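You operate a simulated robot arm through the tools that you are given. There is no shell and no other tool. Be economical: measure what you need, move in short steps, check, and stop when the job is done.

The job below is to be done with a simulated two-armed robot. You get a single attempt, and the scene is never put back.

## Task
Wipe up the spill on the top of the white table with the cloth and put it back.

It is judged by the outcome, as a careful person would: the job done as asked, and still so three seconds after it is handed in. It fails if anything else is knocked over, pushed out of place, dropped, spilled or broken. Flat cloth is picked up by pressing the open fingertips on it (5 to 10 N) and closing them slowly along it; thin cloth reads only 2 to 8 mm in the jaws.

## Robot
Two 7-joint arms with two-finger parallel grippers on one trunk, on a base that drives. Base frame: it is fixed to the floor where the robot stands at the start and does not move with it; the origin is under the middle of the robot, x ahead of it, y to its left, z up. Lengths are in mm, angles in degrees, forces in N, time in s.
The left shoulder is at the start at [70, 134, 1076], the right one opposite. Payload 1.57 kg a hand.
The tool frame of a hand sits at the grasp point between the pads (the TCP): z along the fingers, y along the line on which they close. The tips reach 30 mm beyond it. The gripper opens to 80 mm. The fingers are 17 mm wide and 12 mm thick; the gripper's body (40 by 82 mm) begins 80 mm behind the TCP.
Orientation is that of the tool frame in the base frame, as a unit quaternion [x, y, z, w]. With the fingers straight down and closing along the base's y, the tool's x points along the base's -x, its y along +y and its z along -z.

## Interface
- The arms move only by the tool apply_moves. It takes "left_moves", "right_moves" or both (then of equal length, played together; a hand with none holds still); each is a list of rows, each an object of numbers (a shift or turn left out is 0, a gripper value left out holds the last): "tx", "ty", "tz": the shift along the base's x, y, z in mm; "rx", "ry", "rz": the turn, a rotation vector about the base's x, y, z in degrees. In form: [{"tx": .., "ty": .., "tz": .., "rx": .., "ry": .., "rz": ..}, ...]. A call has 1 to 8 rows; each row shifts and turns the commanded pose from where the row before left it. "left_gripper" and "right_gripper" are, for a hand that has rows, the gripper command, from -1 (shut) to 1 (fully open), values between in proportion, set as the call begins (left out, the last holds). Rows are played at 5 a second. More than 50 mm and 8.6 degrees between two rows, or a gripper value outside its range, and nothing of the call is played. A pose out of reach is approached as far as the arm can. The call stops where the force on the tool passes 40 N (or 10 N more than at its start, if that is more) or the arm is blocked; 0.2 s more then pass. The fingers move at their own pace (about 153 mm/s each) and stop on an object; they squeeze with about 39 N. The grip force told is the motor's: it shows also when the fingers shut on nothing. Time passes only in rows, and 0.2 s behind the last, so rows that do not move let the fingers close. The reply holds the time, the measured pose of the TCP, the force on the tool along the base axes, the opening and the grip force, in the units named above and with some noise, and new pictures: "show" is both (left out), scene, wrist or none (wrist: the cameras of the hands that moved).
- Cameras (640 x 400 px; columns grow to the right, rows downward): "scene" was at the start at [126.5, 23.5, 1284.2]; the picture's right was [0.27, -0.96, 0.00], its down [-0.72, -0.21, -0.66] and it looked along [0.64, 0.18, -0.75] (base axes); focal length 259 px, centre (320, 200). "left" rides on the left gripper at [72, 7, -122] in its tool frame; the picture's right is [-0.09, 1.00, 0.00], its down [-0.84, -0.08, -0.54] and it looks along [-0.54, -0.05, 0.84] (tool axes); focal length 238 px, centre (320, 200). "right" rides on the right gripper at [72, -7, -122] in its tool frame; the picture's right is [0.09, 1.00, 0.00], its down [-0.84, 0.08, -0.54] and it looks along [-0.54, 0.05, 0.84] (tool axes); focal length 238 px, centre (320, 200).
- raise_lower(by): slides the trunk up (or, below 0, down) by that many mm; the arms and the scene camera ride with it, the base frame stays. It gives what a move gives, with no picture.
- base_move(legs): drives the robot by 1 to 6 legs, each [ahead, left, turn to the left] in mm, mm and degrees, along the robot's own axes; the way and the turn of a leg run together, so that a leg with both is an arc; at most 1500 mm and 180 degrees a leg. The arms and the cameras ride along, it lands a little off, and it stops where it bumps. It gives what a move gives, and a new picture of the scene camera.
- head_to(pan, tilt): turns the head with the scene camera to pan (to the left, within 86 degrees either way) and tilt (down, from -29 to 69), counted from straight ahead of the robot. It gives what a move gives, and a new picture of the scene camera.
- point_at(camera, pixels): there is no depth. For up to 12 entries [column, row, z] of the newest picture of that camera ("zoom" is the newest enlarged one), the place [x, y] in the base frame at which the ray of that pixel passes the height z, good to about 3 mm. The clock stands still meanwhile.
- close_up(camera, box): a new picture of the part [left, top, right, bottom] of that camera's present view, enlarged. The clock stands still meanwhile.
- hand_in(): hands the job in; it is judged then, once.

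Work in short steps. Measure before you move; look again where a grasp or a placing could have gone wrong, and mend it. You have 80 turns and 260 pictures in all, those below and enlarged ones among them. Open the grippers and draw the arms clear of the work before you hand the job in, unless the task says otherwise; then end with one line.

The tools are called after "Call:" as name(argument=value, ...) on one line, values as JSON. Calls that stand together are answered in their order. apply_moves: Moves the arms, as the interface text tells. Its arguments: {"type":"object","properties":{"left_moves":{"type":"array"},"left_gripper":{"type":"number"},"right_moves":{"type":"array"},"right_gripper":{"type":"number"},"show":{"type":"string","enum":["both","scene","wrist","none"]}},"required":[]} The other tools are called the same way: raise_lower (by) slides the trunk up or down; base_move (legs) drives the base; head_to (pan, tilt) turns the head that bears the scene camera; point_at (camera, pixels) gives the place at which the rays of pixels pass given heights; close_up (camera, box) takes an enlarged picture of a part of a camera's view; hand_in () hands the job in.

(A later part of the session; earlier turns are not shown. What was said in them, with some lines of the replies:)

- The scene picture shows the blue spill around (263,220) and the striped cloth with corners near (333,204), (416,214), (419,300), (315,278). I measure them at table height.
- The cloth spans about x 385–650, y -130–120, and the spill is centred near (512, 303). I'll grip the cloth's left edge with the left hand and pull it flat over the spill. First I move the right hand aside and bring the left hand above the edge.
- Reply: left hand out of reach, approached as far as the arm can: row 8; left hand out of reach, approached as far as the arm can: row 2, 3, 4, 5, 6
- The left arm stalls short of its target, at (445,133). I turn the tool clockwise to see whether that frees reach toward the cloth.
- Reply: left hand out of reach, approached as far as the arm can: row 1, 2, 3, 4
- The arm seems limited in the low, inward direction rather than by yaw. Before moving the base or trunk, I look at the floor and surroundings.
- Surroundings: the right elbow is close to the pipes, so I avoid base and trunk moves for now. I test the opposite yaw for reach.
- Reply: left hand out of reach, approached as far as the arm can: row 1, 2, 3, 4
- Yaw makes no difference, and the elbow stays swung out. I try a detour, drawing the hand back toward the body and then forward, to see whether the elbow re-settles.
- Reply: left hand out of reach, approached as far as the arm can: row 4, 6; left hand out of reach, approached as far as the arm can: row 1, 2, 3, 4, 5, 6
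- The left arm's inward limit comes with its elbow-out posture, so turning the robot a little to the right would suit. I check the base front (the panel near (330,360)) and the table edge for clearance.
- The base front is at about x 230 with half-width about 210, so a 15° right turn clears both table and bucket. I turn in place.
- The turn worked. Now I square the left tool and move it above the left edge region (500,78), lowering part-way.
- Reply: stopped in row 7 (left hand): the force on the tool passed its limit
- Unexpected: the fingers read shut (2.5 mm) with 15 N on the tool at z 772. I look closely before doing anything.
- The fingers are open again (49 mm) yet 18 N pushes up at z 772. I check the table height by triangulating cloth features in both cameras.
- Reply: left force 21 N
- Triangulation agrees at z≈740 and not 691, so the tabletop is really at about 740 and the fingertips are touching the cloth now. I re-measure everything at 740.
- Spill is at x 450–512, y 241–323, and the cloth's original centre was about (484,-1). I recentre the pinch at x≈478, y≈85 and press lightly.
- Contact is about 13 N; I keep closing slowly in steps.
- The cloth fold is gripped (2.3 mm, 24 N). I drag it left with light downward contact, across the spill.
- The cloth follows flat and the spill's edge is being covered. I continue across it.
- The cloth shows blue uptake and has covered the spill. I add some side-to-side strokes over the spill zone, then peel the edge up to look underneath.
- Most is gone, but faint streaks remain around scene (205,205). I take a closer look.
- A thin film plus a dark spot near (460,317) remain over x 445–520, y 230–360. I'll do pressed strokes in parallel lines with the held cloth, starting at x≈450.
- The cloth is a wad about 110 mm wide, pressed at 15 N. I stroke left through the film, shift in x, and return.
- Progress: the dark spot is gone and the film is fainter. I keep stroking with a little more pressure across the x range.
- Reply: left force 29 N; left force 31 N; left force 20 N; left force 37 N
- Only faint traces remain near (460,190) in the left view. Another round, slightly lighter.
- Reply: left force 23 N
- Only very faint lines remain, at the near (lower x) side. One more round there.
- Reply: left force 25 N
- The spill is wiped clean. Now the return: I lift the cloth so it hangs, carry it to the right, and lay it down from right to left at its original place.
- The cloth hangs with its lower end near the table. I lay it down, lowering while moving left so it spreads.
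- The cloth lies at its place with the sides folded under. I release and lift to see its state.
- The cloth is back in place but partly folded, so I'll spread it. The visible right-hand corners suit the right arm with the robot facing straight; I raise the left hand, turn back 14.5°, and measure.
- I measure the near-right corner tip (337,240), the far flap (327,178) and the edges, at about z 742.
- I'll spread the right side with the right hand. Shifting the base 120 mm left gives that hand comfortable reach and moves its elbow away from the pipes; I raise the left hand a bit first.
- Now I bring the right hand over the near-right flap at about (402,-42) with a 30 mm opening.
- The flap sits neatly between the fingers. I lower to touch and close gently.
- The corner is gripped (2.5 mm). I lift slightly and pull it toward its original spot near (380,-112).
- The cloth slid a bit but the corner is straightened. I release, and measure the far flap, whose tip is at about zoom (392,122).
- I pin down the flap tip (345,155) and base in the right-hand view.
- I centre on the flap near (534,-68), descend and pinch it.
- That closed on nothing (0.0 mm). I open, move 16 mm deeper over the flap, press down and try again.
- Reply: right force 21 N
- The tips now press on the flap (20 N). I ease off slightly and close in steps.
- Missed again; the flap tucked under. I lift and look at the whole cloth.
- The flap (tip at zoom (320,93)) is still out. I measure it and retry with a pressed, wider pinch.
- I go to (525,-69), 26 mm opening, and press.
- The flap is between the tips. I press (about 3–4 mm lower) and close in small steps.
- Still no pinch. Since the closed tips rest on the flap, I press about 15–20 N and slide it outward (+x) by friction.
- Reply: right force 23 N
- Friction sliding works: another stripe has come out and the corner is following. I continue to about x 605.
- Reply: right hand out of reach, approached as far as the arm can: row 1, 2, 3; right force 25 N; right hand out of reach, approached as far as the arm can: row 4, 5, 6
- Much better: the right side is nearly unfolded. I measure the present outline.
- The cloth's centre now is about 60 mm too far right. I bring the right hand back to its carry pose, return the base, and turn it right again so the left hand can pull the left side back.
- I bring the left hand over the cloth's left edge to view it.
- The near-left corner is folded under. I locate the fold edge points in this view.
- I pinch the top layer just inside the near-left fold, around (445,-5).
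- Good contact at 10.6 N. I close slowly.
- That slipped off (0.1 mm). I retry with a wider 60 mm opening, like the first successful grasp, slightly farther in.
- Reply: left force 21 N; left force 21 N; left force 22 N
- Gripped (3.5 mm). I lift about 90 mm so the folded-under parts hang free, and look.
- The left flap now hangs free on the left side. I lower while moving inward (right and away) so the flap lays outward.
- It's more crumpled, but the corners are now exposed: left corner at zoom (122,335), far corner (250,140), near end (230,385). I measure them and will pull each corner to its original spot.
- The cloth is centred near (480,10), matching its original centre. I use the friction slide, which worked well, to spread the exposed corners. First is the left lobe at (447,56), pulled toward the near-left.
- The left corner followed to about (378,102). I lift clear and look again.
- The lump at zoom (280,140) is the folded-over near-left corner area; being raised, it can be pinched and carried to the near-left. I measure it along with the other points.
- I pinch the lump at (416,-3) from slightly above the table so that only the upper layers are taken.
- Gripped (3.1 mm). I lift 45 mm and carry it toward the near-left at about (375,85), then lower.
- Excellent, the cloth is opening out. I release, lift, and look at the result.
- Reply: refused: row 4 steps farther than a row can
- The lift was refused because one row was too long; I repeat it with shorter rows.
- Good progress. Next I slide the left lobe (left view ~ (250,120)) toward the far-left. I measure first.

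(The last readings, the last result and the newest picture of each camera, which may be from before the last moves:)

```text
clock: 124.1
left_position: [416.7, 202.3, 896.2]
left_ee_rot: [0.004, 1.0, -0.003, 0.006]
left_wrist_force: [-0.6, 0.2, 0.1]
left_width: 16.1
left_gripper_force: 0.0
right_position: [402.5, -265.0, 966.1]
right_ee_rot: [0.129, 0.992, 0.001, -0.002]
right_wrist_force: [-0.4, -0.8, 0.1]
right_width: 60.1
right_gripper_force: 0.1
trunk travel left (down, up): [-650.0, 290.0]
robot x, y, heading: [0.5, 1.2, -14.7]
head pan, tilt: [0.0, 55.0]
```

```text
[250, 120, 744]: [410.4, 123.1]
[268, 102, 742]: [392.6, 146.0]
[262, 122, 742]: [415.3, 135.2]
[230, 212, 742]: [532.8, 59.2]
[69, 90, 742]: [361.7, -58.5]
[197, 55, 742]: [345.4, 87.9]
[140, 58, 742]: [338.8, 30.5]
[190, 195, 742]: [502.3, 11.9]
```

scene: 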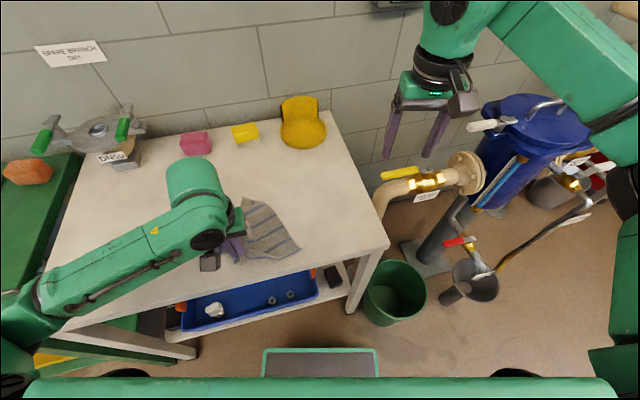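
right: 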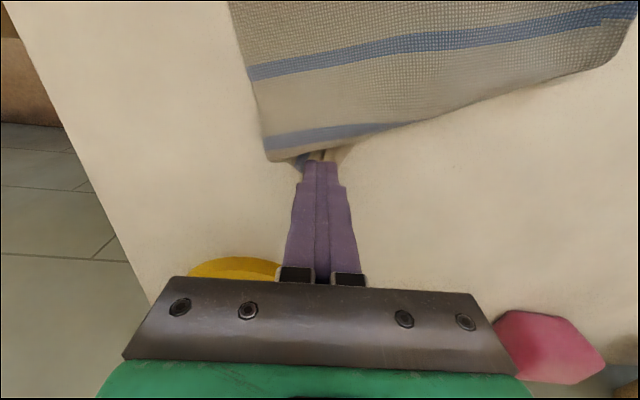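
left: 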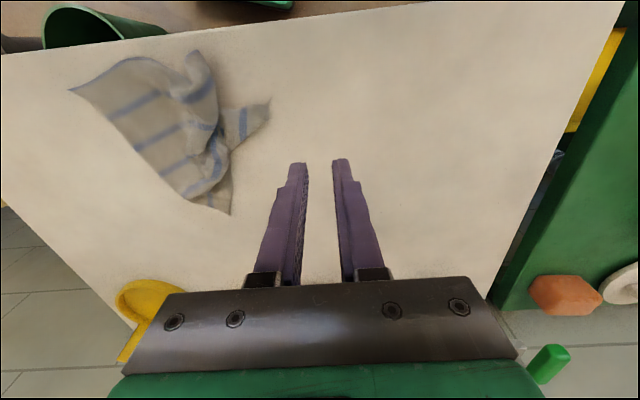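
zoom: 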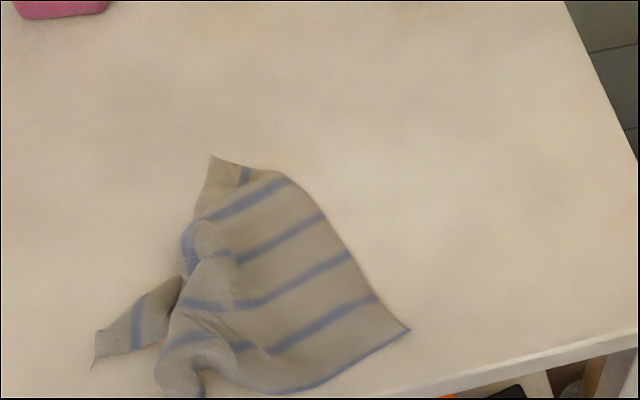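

The cloth is turned: its far-right tip is at (533,59) and should be near (600,-106). I press on it and slide it there.

Call:
apply_moves(left_moves=[{"tx": 25, "ty": -38}, {"tx": 25, "ty": -38}, {"tx": 25, "ty": -38}, {"tx": 28, "ty": -38}, {"tz": -45}, {"tz": -45}, {"tz": -28}, {"tz": -6}], left_gripper=-1, show="none")

Call:
apply_moves(left_moves=[{}, {"tx": 6, "ty": -14}, {"tx": 6, "ty": -14}, {"tx": 6, "ty": -14}, {"tx": 6, "ty": -14}, {"tx": 8, "ty": -14}, {"tx": 8, "ty": -14}, {}])

```text
clock: 125.9
left_position: [519.5, 45.3, 772.3]
left_ee_rot: [0.003, 1.0, -0.003, 0.012]
left_wrist_force: [2.2, 0.5, 26.0]
left_width: 0.3
left_gripper_force: 21.7
right_position: [399.3, -265.2, 967.7]
right_ee_rot: [0.129, 0.992, 0.0, 0.001]
right_wrist_force: [-0.2, -0.1, 0.0]
right_width: 60.0
right_gripper_force: 0.1
trunk travel left (down, up): [-650.0, 290.0]
robot x, y, heading: [0.5, 1.1, -14.9]
head pan, tilt: [0.0, 55.0]
```

```text
clock: 127.7
left_position: [555.4, -35.8, 772.2]
left_ee_rot: [0.004, 1.0, -0.003, 0.01]
left_wrist_force: [-4.4, 2.2, 31.1]
left_width: 0.0
left_gripper_force: 21.4
right_position: [395.2, -264.5, 969.1]
right_ee_rot: [0.129, 0.992, -0.001, 0.002]
right_wrist_force: [0.6, 0.3, 0.4]
right_width: 60.1
right_gripper_force: 0.1
trunk travel left (down, up): [-650.0, 290.0]
robot x, y, heading: [-1.0, -0.5, -14.9]
head pan, tilt: [0.0, 55.0]
```

scene: 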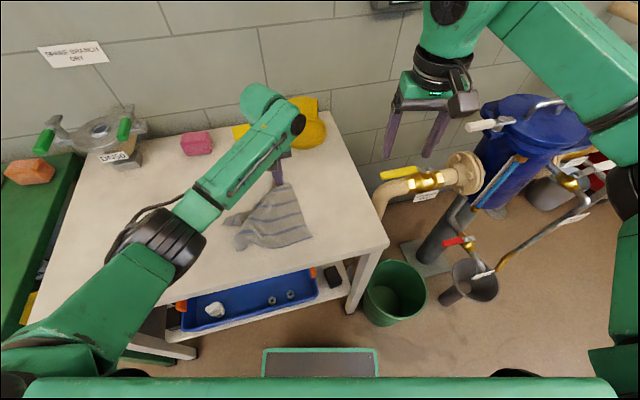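
left: 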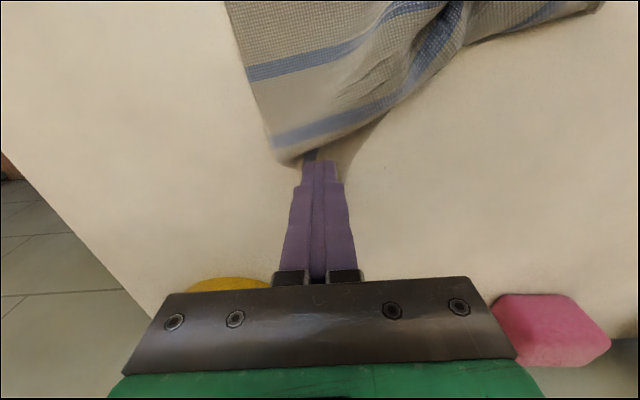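

Working well. A little further, easing pressure, then lift away and view.

Call:
apply_moves(left_moves=[{"tz": 0.8, "tx": 8, "ty": -10}, {"tx": 8, "ty": -10}, {"tx": 8, "ty": -8}, {}], show="none")

Call:
apply_moves(left_moves=[{"tz": 40}, {"tz": 40}, {"tz": 35}, {"ty": 45, "tx": -15}, {"ty": 45, "tx": -15}, {"ty": 45, "tx": -15}, {"ty": 45, "tx": -15}, {}], show="scene")

Call:
close_up(camera="scene", box=[210, 150, 340, 270])

```text
clock: 128.7
left_position: [580.2, -64.3, 772.0]
left_ee_rot: [0.004, 1.0, -0.001, 0.01]
left_wrist_force: [-2.8, 1.2, 20.3]
left_width: 0.0
left_gripper_force: 21.5
right_position: [398.3, -265.3, 967.7]
right_ee_rot: [0.129, 0.992, -0.001, 0.002]
right_wrist_force: [0.7, 0.4, -1.3]
right_width: 60.0
right_gripper_force: 0.1
trunk travel left (down, up): [-650.0, 290.0]
robot x, y, heading: [1.1, -0.1, -14.8]
head pan, tilt: [0.0, 55.0]
```

```text
clock: 130.5
left_position: [522.0, 112.4, 884.6]
left_ee_rot: [0.003, 1.0, -0.001, 0.007]
left_wrist_force: [-0.3, 0.1, -0.5]
left_width: 0.2
left_gripper_force: 21.0
right_position: [401.3, -266.3, 966.2]
right_ee_rot: [0.129, 0.992, -0.001, -0.001]
right_wrist_force: [0.1, 0.7, -0.4]
right_width: 60.1
right_gripper_force: 0.0
trunk travel left (down, up): [-650.0, 290.0]
robot x, y, heading: [-1.0, 0.2, -14.7]
head pan, tilt: [0.0, 55.0]
```

scene: 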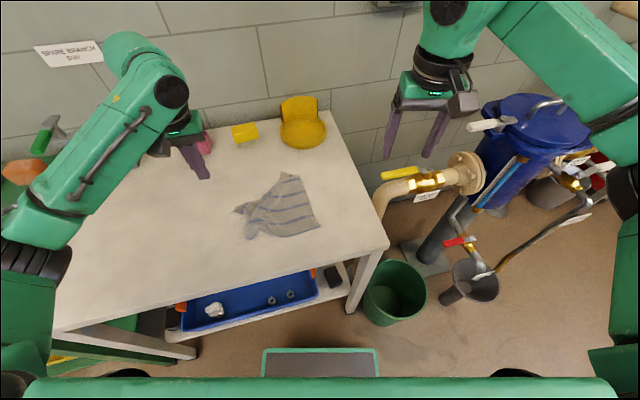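

```text
3.33 times, centred on (275, 210) of scene
```

zoom: 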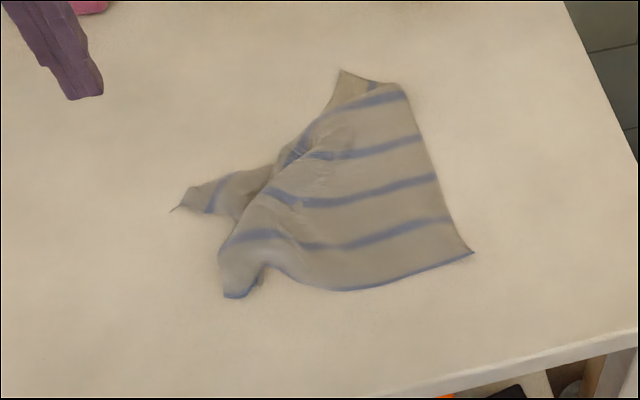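

Right side is flat with four-plus stripes in order. Now the left lobe (zoom (210,195)); I measure it.

Call:
point_at(camera="zoom", pixels=[[215, 192, 742], [180, 207, 742], [240, 180, 744], [340, 72, 742], [402, 90, 742], [472, 252, 742], [230, 297, 742], [225, 265, 745]])

```text
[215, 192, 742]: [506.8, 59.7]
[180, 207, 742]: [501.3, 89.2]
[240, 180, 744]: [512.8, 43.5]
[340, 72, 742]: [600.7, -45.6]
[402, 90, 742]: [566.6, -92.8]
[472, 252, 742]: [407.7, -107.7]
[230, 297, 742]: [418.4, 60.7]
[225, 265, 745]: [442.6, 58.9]
```

I press on the lobe at (507,57) and slide it toward the far-left (560,105).

Call:
apply_moves(left_moves=[{"tx": -8, "ty": -27}, {"tx": -7, "ty": -28}, {"tz": -40}, {"tz": -40}, {"tz": -26}, {"tz": -7}, {}], show="none")

Call:
apply_moves(left_moves=[{"tx": 10, "ty": 10}, {"tx": 10, "ty": 10}, {"tx": 12, "ty": 10}, {"tx": 12, "ty": 10}, {"tx": 10, "ty": 10}, {}])

```text
clock: 132.1
left_position: [508.0, 61.8, 773.8]
left_ee_rot: [0.004, 1.0, -0.002, 0.008]
left_wrist_force: [-0.7, -0.4, 0.3]
left_width: 0.0
left_gripper_force: 21.7
right_position: [403.1, -264.5, 967.0]
right_ee_rot: [0.128, 0.992, -0.001, 0.0]
right_wrist_force: [0.2, -0.3, -0.4]
right_width: 60.2
right_gripper_force: 0.0
trunk travel left (down, up): [-650.0, 290.0]
robot x, y, heading: [0.9, 3.4, -14.9]
head pan, tilt: [0.0, 55.0]
```

```text
clock: 133.5
left_position: [561.9, 110.9, 773.5]
left_ee_rot: [0.003, 1.0, -0.001, 0.008]
left_wrist_force: [-0.5, -0.1, 4.9]
left_width: 0.0
left_gripper_force: 21.2
right_position: [400.7, -266.1, 966.6]
right_ee_rot: [0.129, 0.992, 0.001, -0.001]
right_wrist_force: [0.8, -1.0, 0.7]
right_width: 60.1
right_gripper_force: 0.0
trunk travel left (down, up): [-650.0, 290.0]
robot x, y, heading: [-5.0, -0.0, -14.7]
head pan, tilt: [0.0, 55.0]
```

scene: 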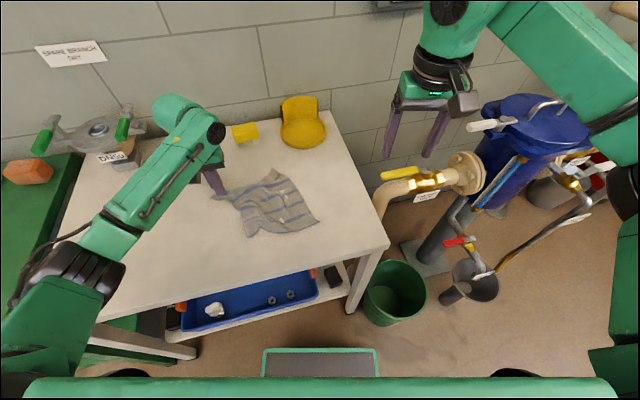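
left: 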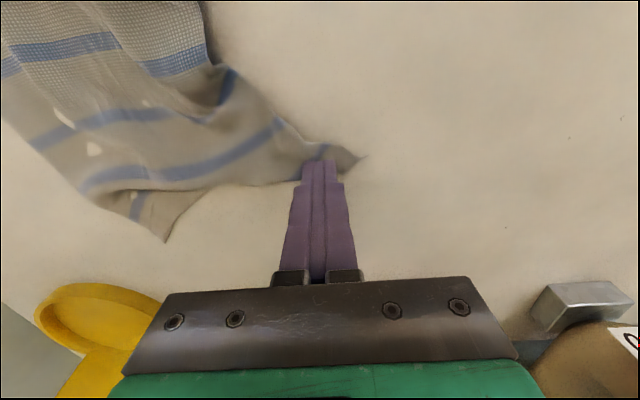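

That spread the far-left nicely. I lift off and check the overall shape.

Call:
apply_moves(left_moves=[{"tz": 40}, {"tz": 40}, {"tz": 35, "ty": 20}, {"ty": 45, "tx": -15}, {"ty": 40, "tx": -20}, {}], show="scene")

Call:
close_up(camera="scene", box=[200, 150, 340, 260])

Call:
point_at(camera="zoom", pixels=[[325, 95, 742], [180, 290, 742], [210, 330, 742]])

```text
clock: 134.9
left_position: [528.6, 214.1, 884.7]
left_ee_rot: [0.004, 1.0, -0.001, 0.008]
left_wrist_force: [-0.1, -0.5, 0.2]
left_width: 0.0
left_gripper_force: 21.2
right_position: [403.1, -265.3, 966.2]
right_ee_rot: [0.129, 0.992, 0.0, -0.001]
right_wrist_force: [0.4, -1.0, -0.4]
right_width: 59.7
right_gripper_force: 0.1
trunk travel left (down, up): [-650.0, 290.0]
robot x, y, heading: [1.5, 2.8, -14.9]
head pan, tilt: [0.0, 55.0]
```

scene: 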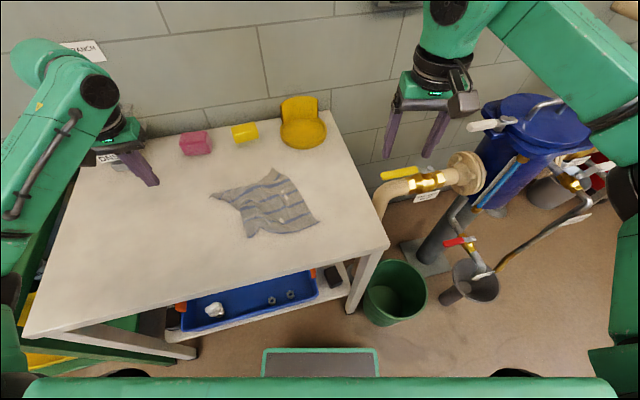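

```text
3.64 times, centred on (270, 205) of scene
```

zoom: 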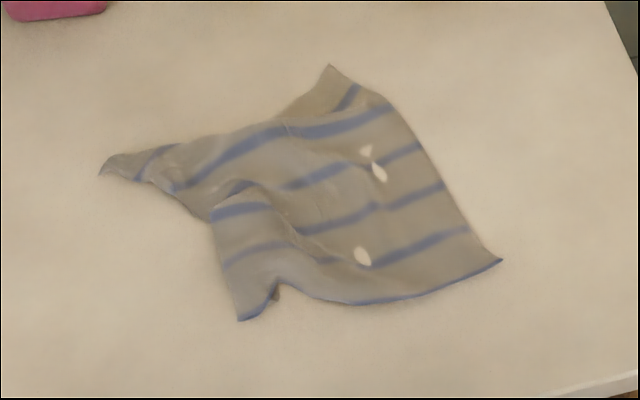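

```text
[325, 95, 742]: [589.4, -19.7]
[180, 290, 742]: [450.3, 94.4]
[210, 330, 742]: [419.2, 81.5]
```

Nearly fully spread, centred about (500,0). One last slide: the near-left corner (about (430,60)) toward (385,92).

Call:
point_at(camera="zoom", pixels=[[240, 318, 742], [245, 285, 742], [100, 173, 742], [502, 260, 742], [330, 66, 742]])

Call:
apply_moves(left_moves=[{"tx": -25, "ty": -38}, {"tx": -25, "ty": -38}, {"tx": -25, "ty": -38}, {"tx": -19, "ty": -38}, {}], show="none")

```text
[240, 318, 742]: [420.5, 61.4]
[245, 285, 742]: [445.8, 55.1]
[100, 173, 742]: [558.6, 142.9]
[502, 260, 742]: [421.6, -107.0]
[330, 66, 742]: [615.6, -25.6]
```

```text
clock: 136.1
left_position: [430.9, 66.8, 885.8]
left_ee_rot: [0.003, 1.0, -0.002, 0.008]
left_wrist_force: [0.1, -0.1, 0.0]
left_width: 0.0
left_gripper_force: 21.5
right_position: [401.6, -264.2, 967.7]
right_ee_rot: [0.13, 0.992, -0.001, 0.0]
right_wrist_force: [-0.5, 1.1, -0.9]
right_width: 60.0
right_gripper_force: 0.0
trunk travel left (down, up): [-650.0, 290.0]
robot x, y, heading: [-1.2, -0.3, -14.8]
head pan, tilt: [0.0, 55.0]
```

The corner tip is at (420,61), so I press at about (433,55) and slide toward the near-left, then lift off.

Call:
apply_moves(left_moves=[{"tx": 3, "ty": -12, "tz": -40}, {"tz": -40}, {"tz": -25}, {"tz": -8}, {"tx": -12, "ty": 9}, {"tx": -14, "ty": 9}, {"tx": -14, "ty": 9}, {"tx": -10, "ty": 8}], show="wrist")

Call:
apply_moves(left_moves=[{"tz": 40}, {"tz": 40}, {"tz": 40}, {"ty": 45}, {"ty": 45}, {"ty": 45}, {"ty": 40}, {}], left_gripper=0.5, show="scene")

Call:
close_up(camera="scene", box=[200, 150, 340, 260])

```text
clock: 137.9
left_position: [387.0, 88.0, 771.8]
left_ee_rot: [0.003, 1.0, -0.002, 0.008]
left_wrist_force: [-0.1, -0.8, 2.3]
left_width: 0.2
left_gripper_force: 21.0
right_position: [400.5, -264.8, 966.4]
right_ee_rot: [0.128, 0.992, 0.0, 0.0]
right_wrist_force: [-0.4, 0.5, 0.0]
right_width: 60.0
right_gripper_force: 0.1
trunk travel left (down, up): [-650.0, 290.0]
robot x, y, heading: [-2.5, -0.6, -14.8]
head pan, tilt: [0.0, 55.0]
```

left: 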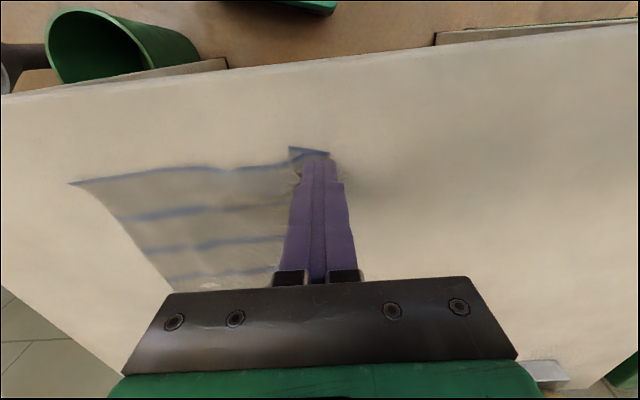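

```text
clock: 139.7
left_position: [395.4, 228.3, 896.5]
left_ee_rot: [0.004, 1.0, -0.002, 0.008]
left_wrist_force: [0.0, -0.2, -0.6]
left_width: 60.0
left_gripper_force: 0.1
left hand out of reach, approached as far as the arm can: row 4, 5
right_position: [402.0, -263.7, 966.5]
right_ee_rot: [0.129, 0.992, 0.0, 0.0]
right_wrist_force: [-0.1, -0.1, 0.8]
right_width: 59.9
right_gripper_force: 0.0
trunk travel left (down, up): [-650.0, 290.0]
robot x, y, heading: [-3.0, 0.8, -15.0]
head pan, tilt: [0.0, 55.0]
```

scene: 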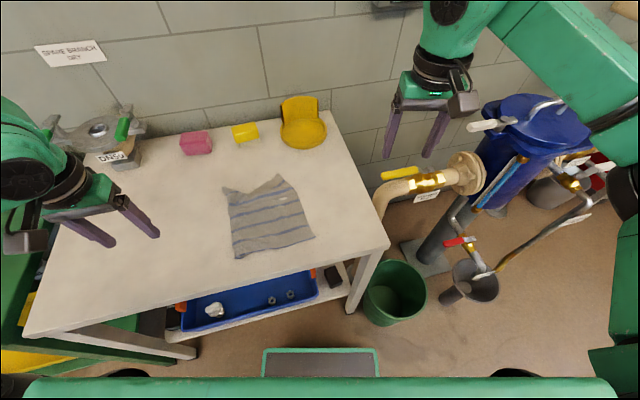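

```text
3.64 times, centred on (270, 205) of scene
```

zoom: 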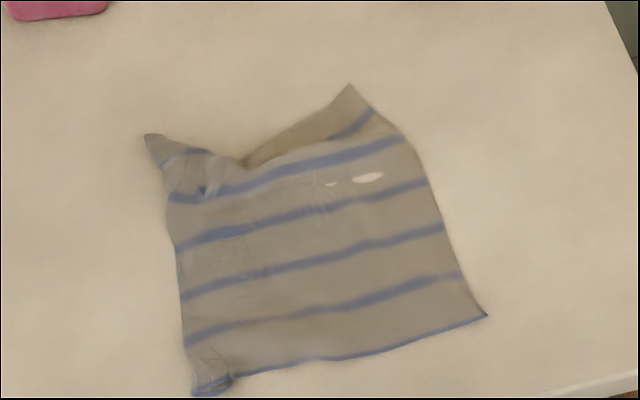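

Beautifully flat now. I measure its corners against the original position and check that the spill area is clean.

Call:
point_at(camera="zoom", pixels=[[200, 392, 742], [487, 316, 742], [400, 135, 742], [350, 85, 742], [150, 137, 742]])

Call:
close_up(camera="scene", box=[90, 130, 290, 260])

```text
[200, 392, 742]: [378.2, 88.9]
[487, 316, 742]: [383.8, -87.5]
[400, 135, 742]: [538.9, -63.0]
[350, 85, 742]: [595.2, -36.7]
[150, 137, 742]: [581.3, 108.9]
```

```text
3.08 times, centred on (190, 195) of scene
```

zoom: 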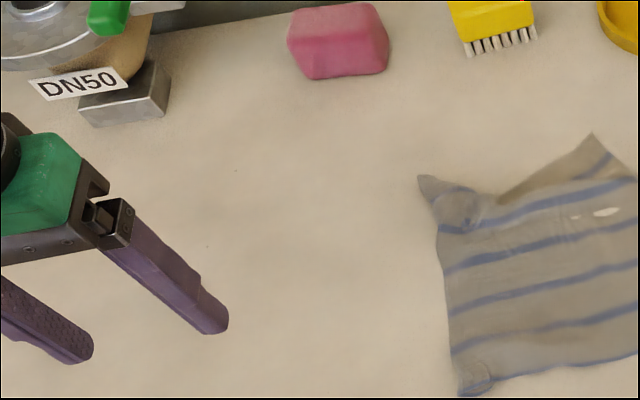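

The corners sit within about 15–30 mm of the originals. I raise the left hand clear, open both grippers, and take a final look at the spill area.

Call:
apply_moves(left_moves=[{"tz": 40}, {"tz": 40}, {"ty": 40}, {"ty": 40}, {"tx": -30, "ty": 30}, {"tx": -30}], right_moves=[{"tz": 5}, {}, {}, {}, {}, {}], left_gripper=1, right_gripper=1, show="wrist")

Call:
base_move(legs=[[0, 0, 14.8]])

Call:
close_up(camera="scene", box=[140, 110, 380, 260])

```text
clock: 141.1
left_position: [337.6, 336.0, 975.6]
left_ee_rot: [0.004, 1.0, -0.001, 0.008]
left_wrist_force: [0.3, 0.6, 0.6]
left_width: 79.8
left_gripper_force: 0.1
right_position: [400.5, -265.1, 972.1]
right_ee_rot: [0.129, 0.992, 0.0, 0.002]
right_wrist_force: [-1.2, 0.1, 0.1]
right_width: 79.9
right_gripper_force: 0.2
trunk travel left (down, up): [-650.0, 290.0]
robot x, y, heading: [0.2, 0.7, -14.6]
head pan, tilt: [0.0, 55.0]
```

right: 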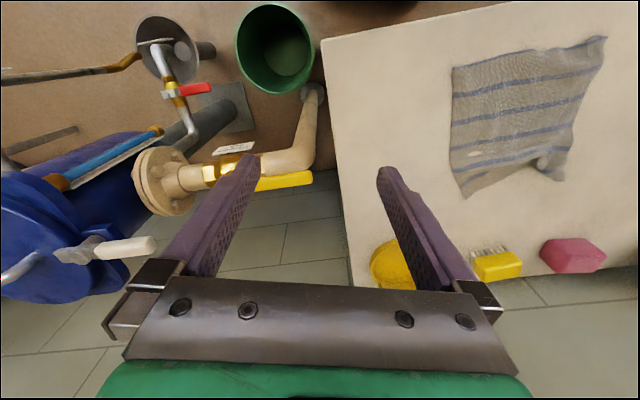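
left: 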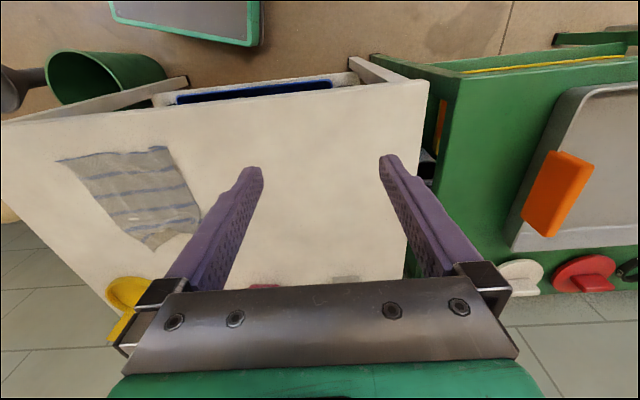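

```text
clock: 142.4
left_position: [238.1, 413.2, 974.7]
left_ee_rot: [-0.129, 0.992, 0.001, 0.006]
left_wrist_force: [0.5, -0.3, 0.5]
left_width: 80.2
left_gripper_force: 0.1
right_position: [456.8, -150.5, 971.0]
right_ee_rot: [-0.004, 1.0, 0.0, 0.0]
right_wrist_force: [-0.1, 0.0, 0.2]
right_width: 80.0
right_gripper_force: 0.1
trunk travel left (down, up): [-650.0, 290.0]
robot x, y, heading: [-3.5, 2.3, 0.3]
head pan, tilt: [0.0, 55.0]
```

scene: 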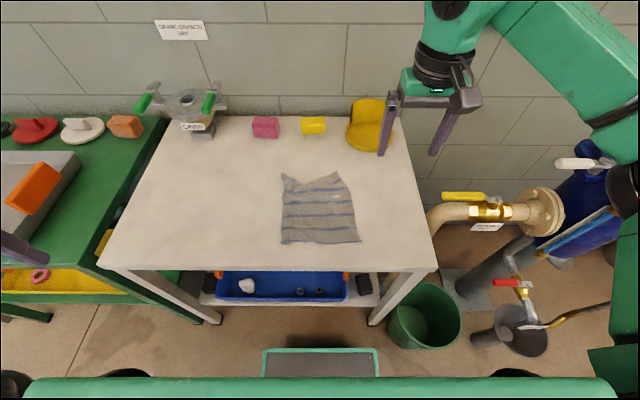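

```text
2.67 times, centred on (260, 185) of scene
```

zoom: 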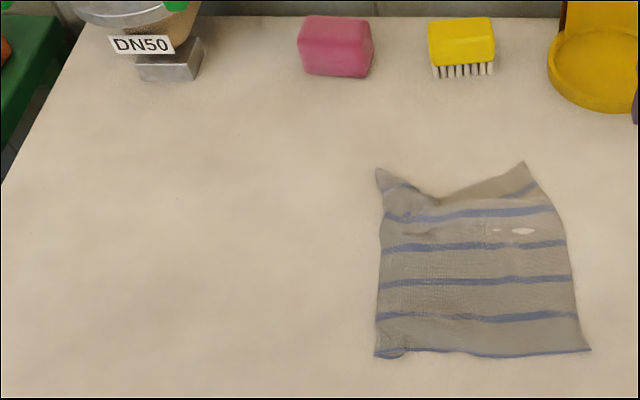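

The spill area is clean, the cloth is back in place and spread, nothing else has moved, and the grippers are open and clear. I hand in.

Call:
hand_in()

```text
The job is handed in.
```

I wiped up the spill and put the cloth back where it was, spread nearly flat: three corners are within about 30 mm of where they started, and the far-right corner is still partly folded.
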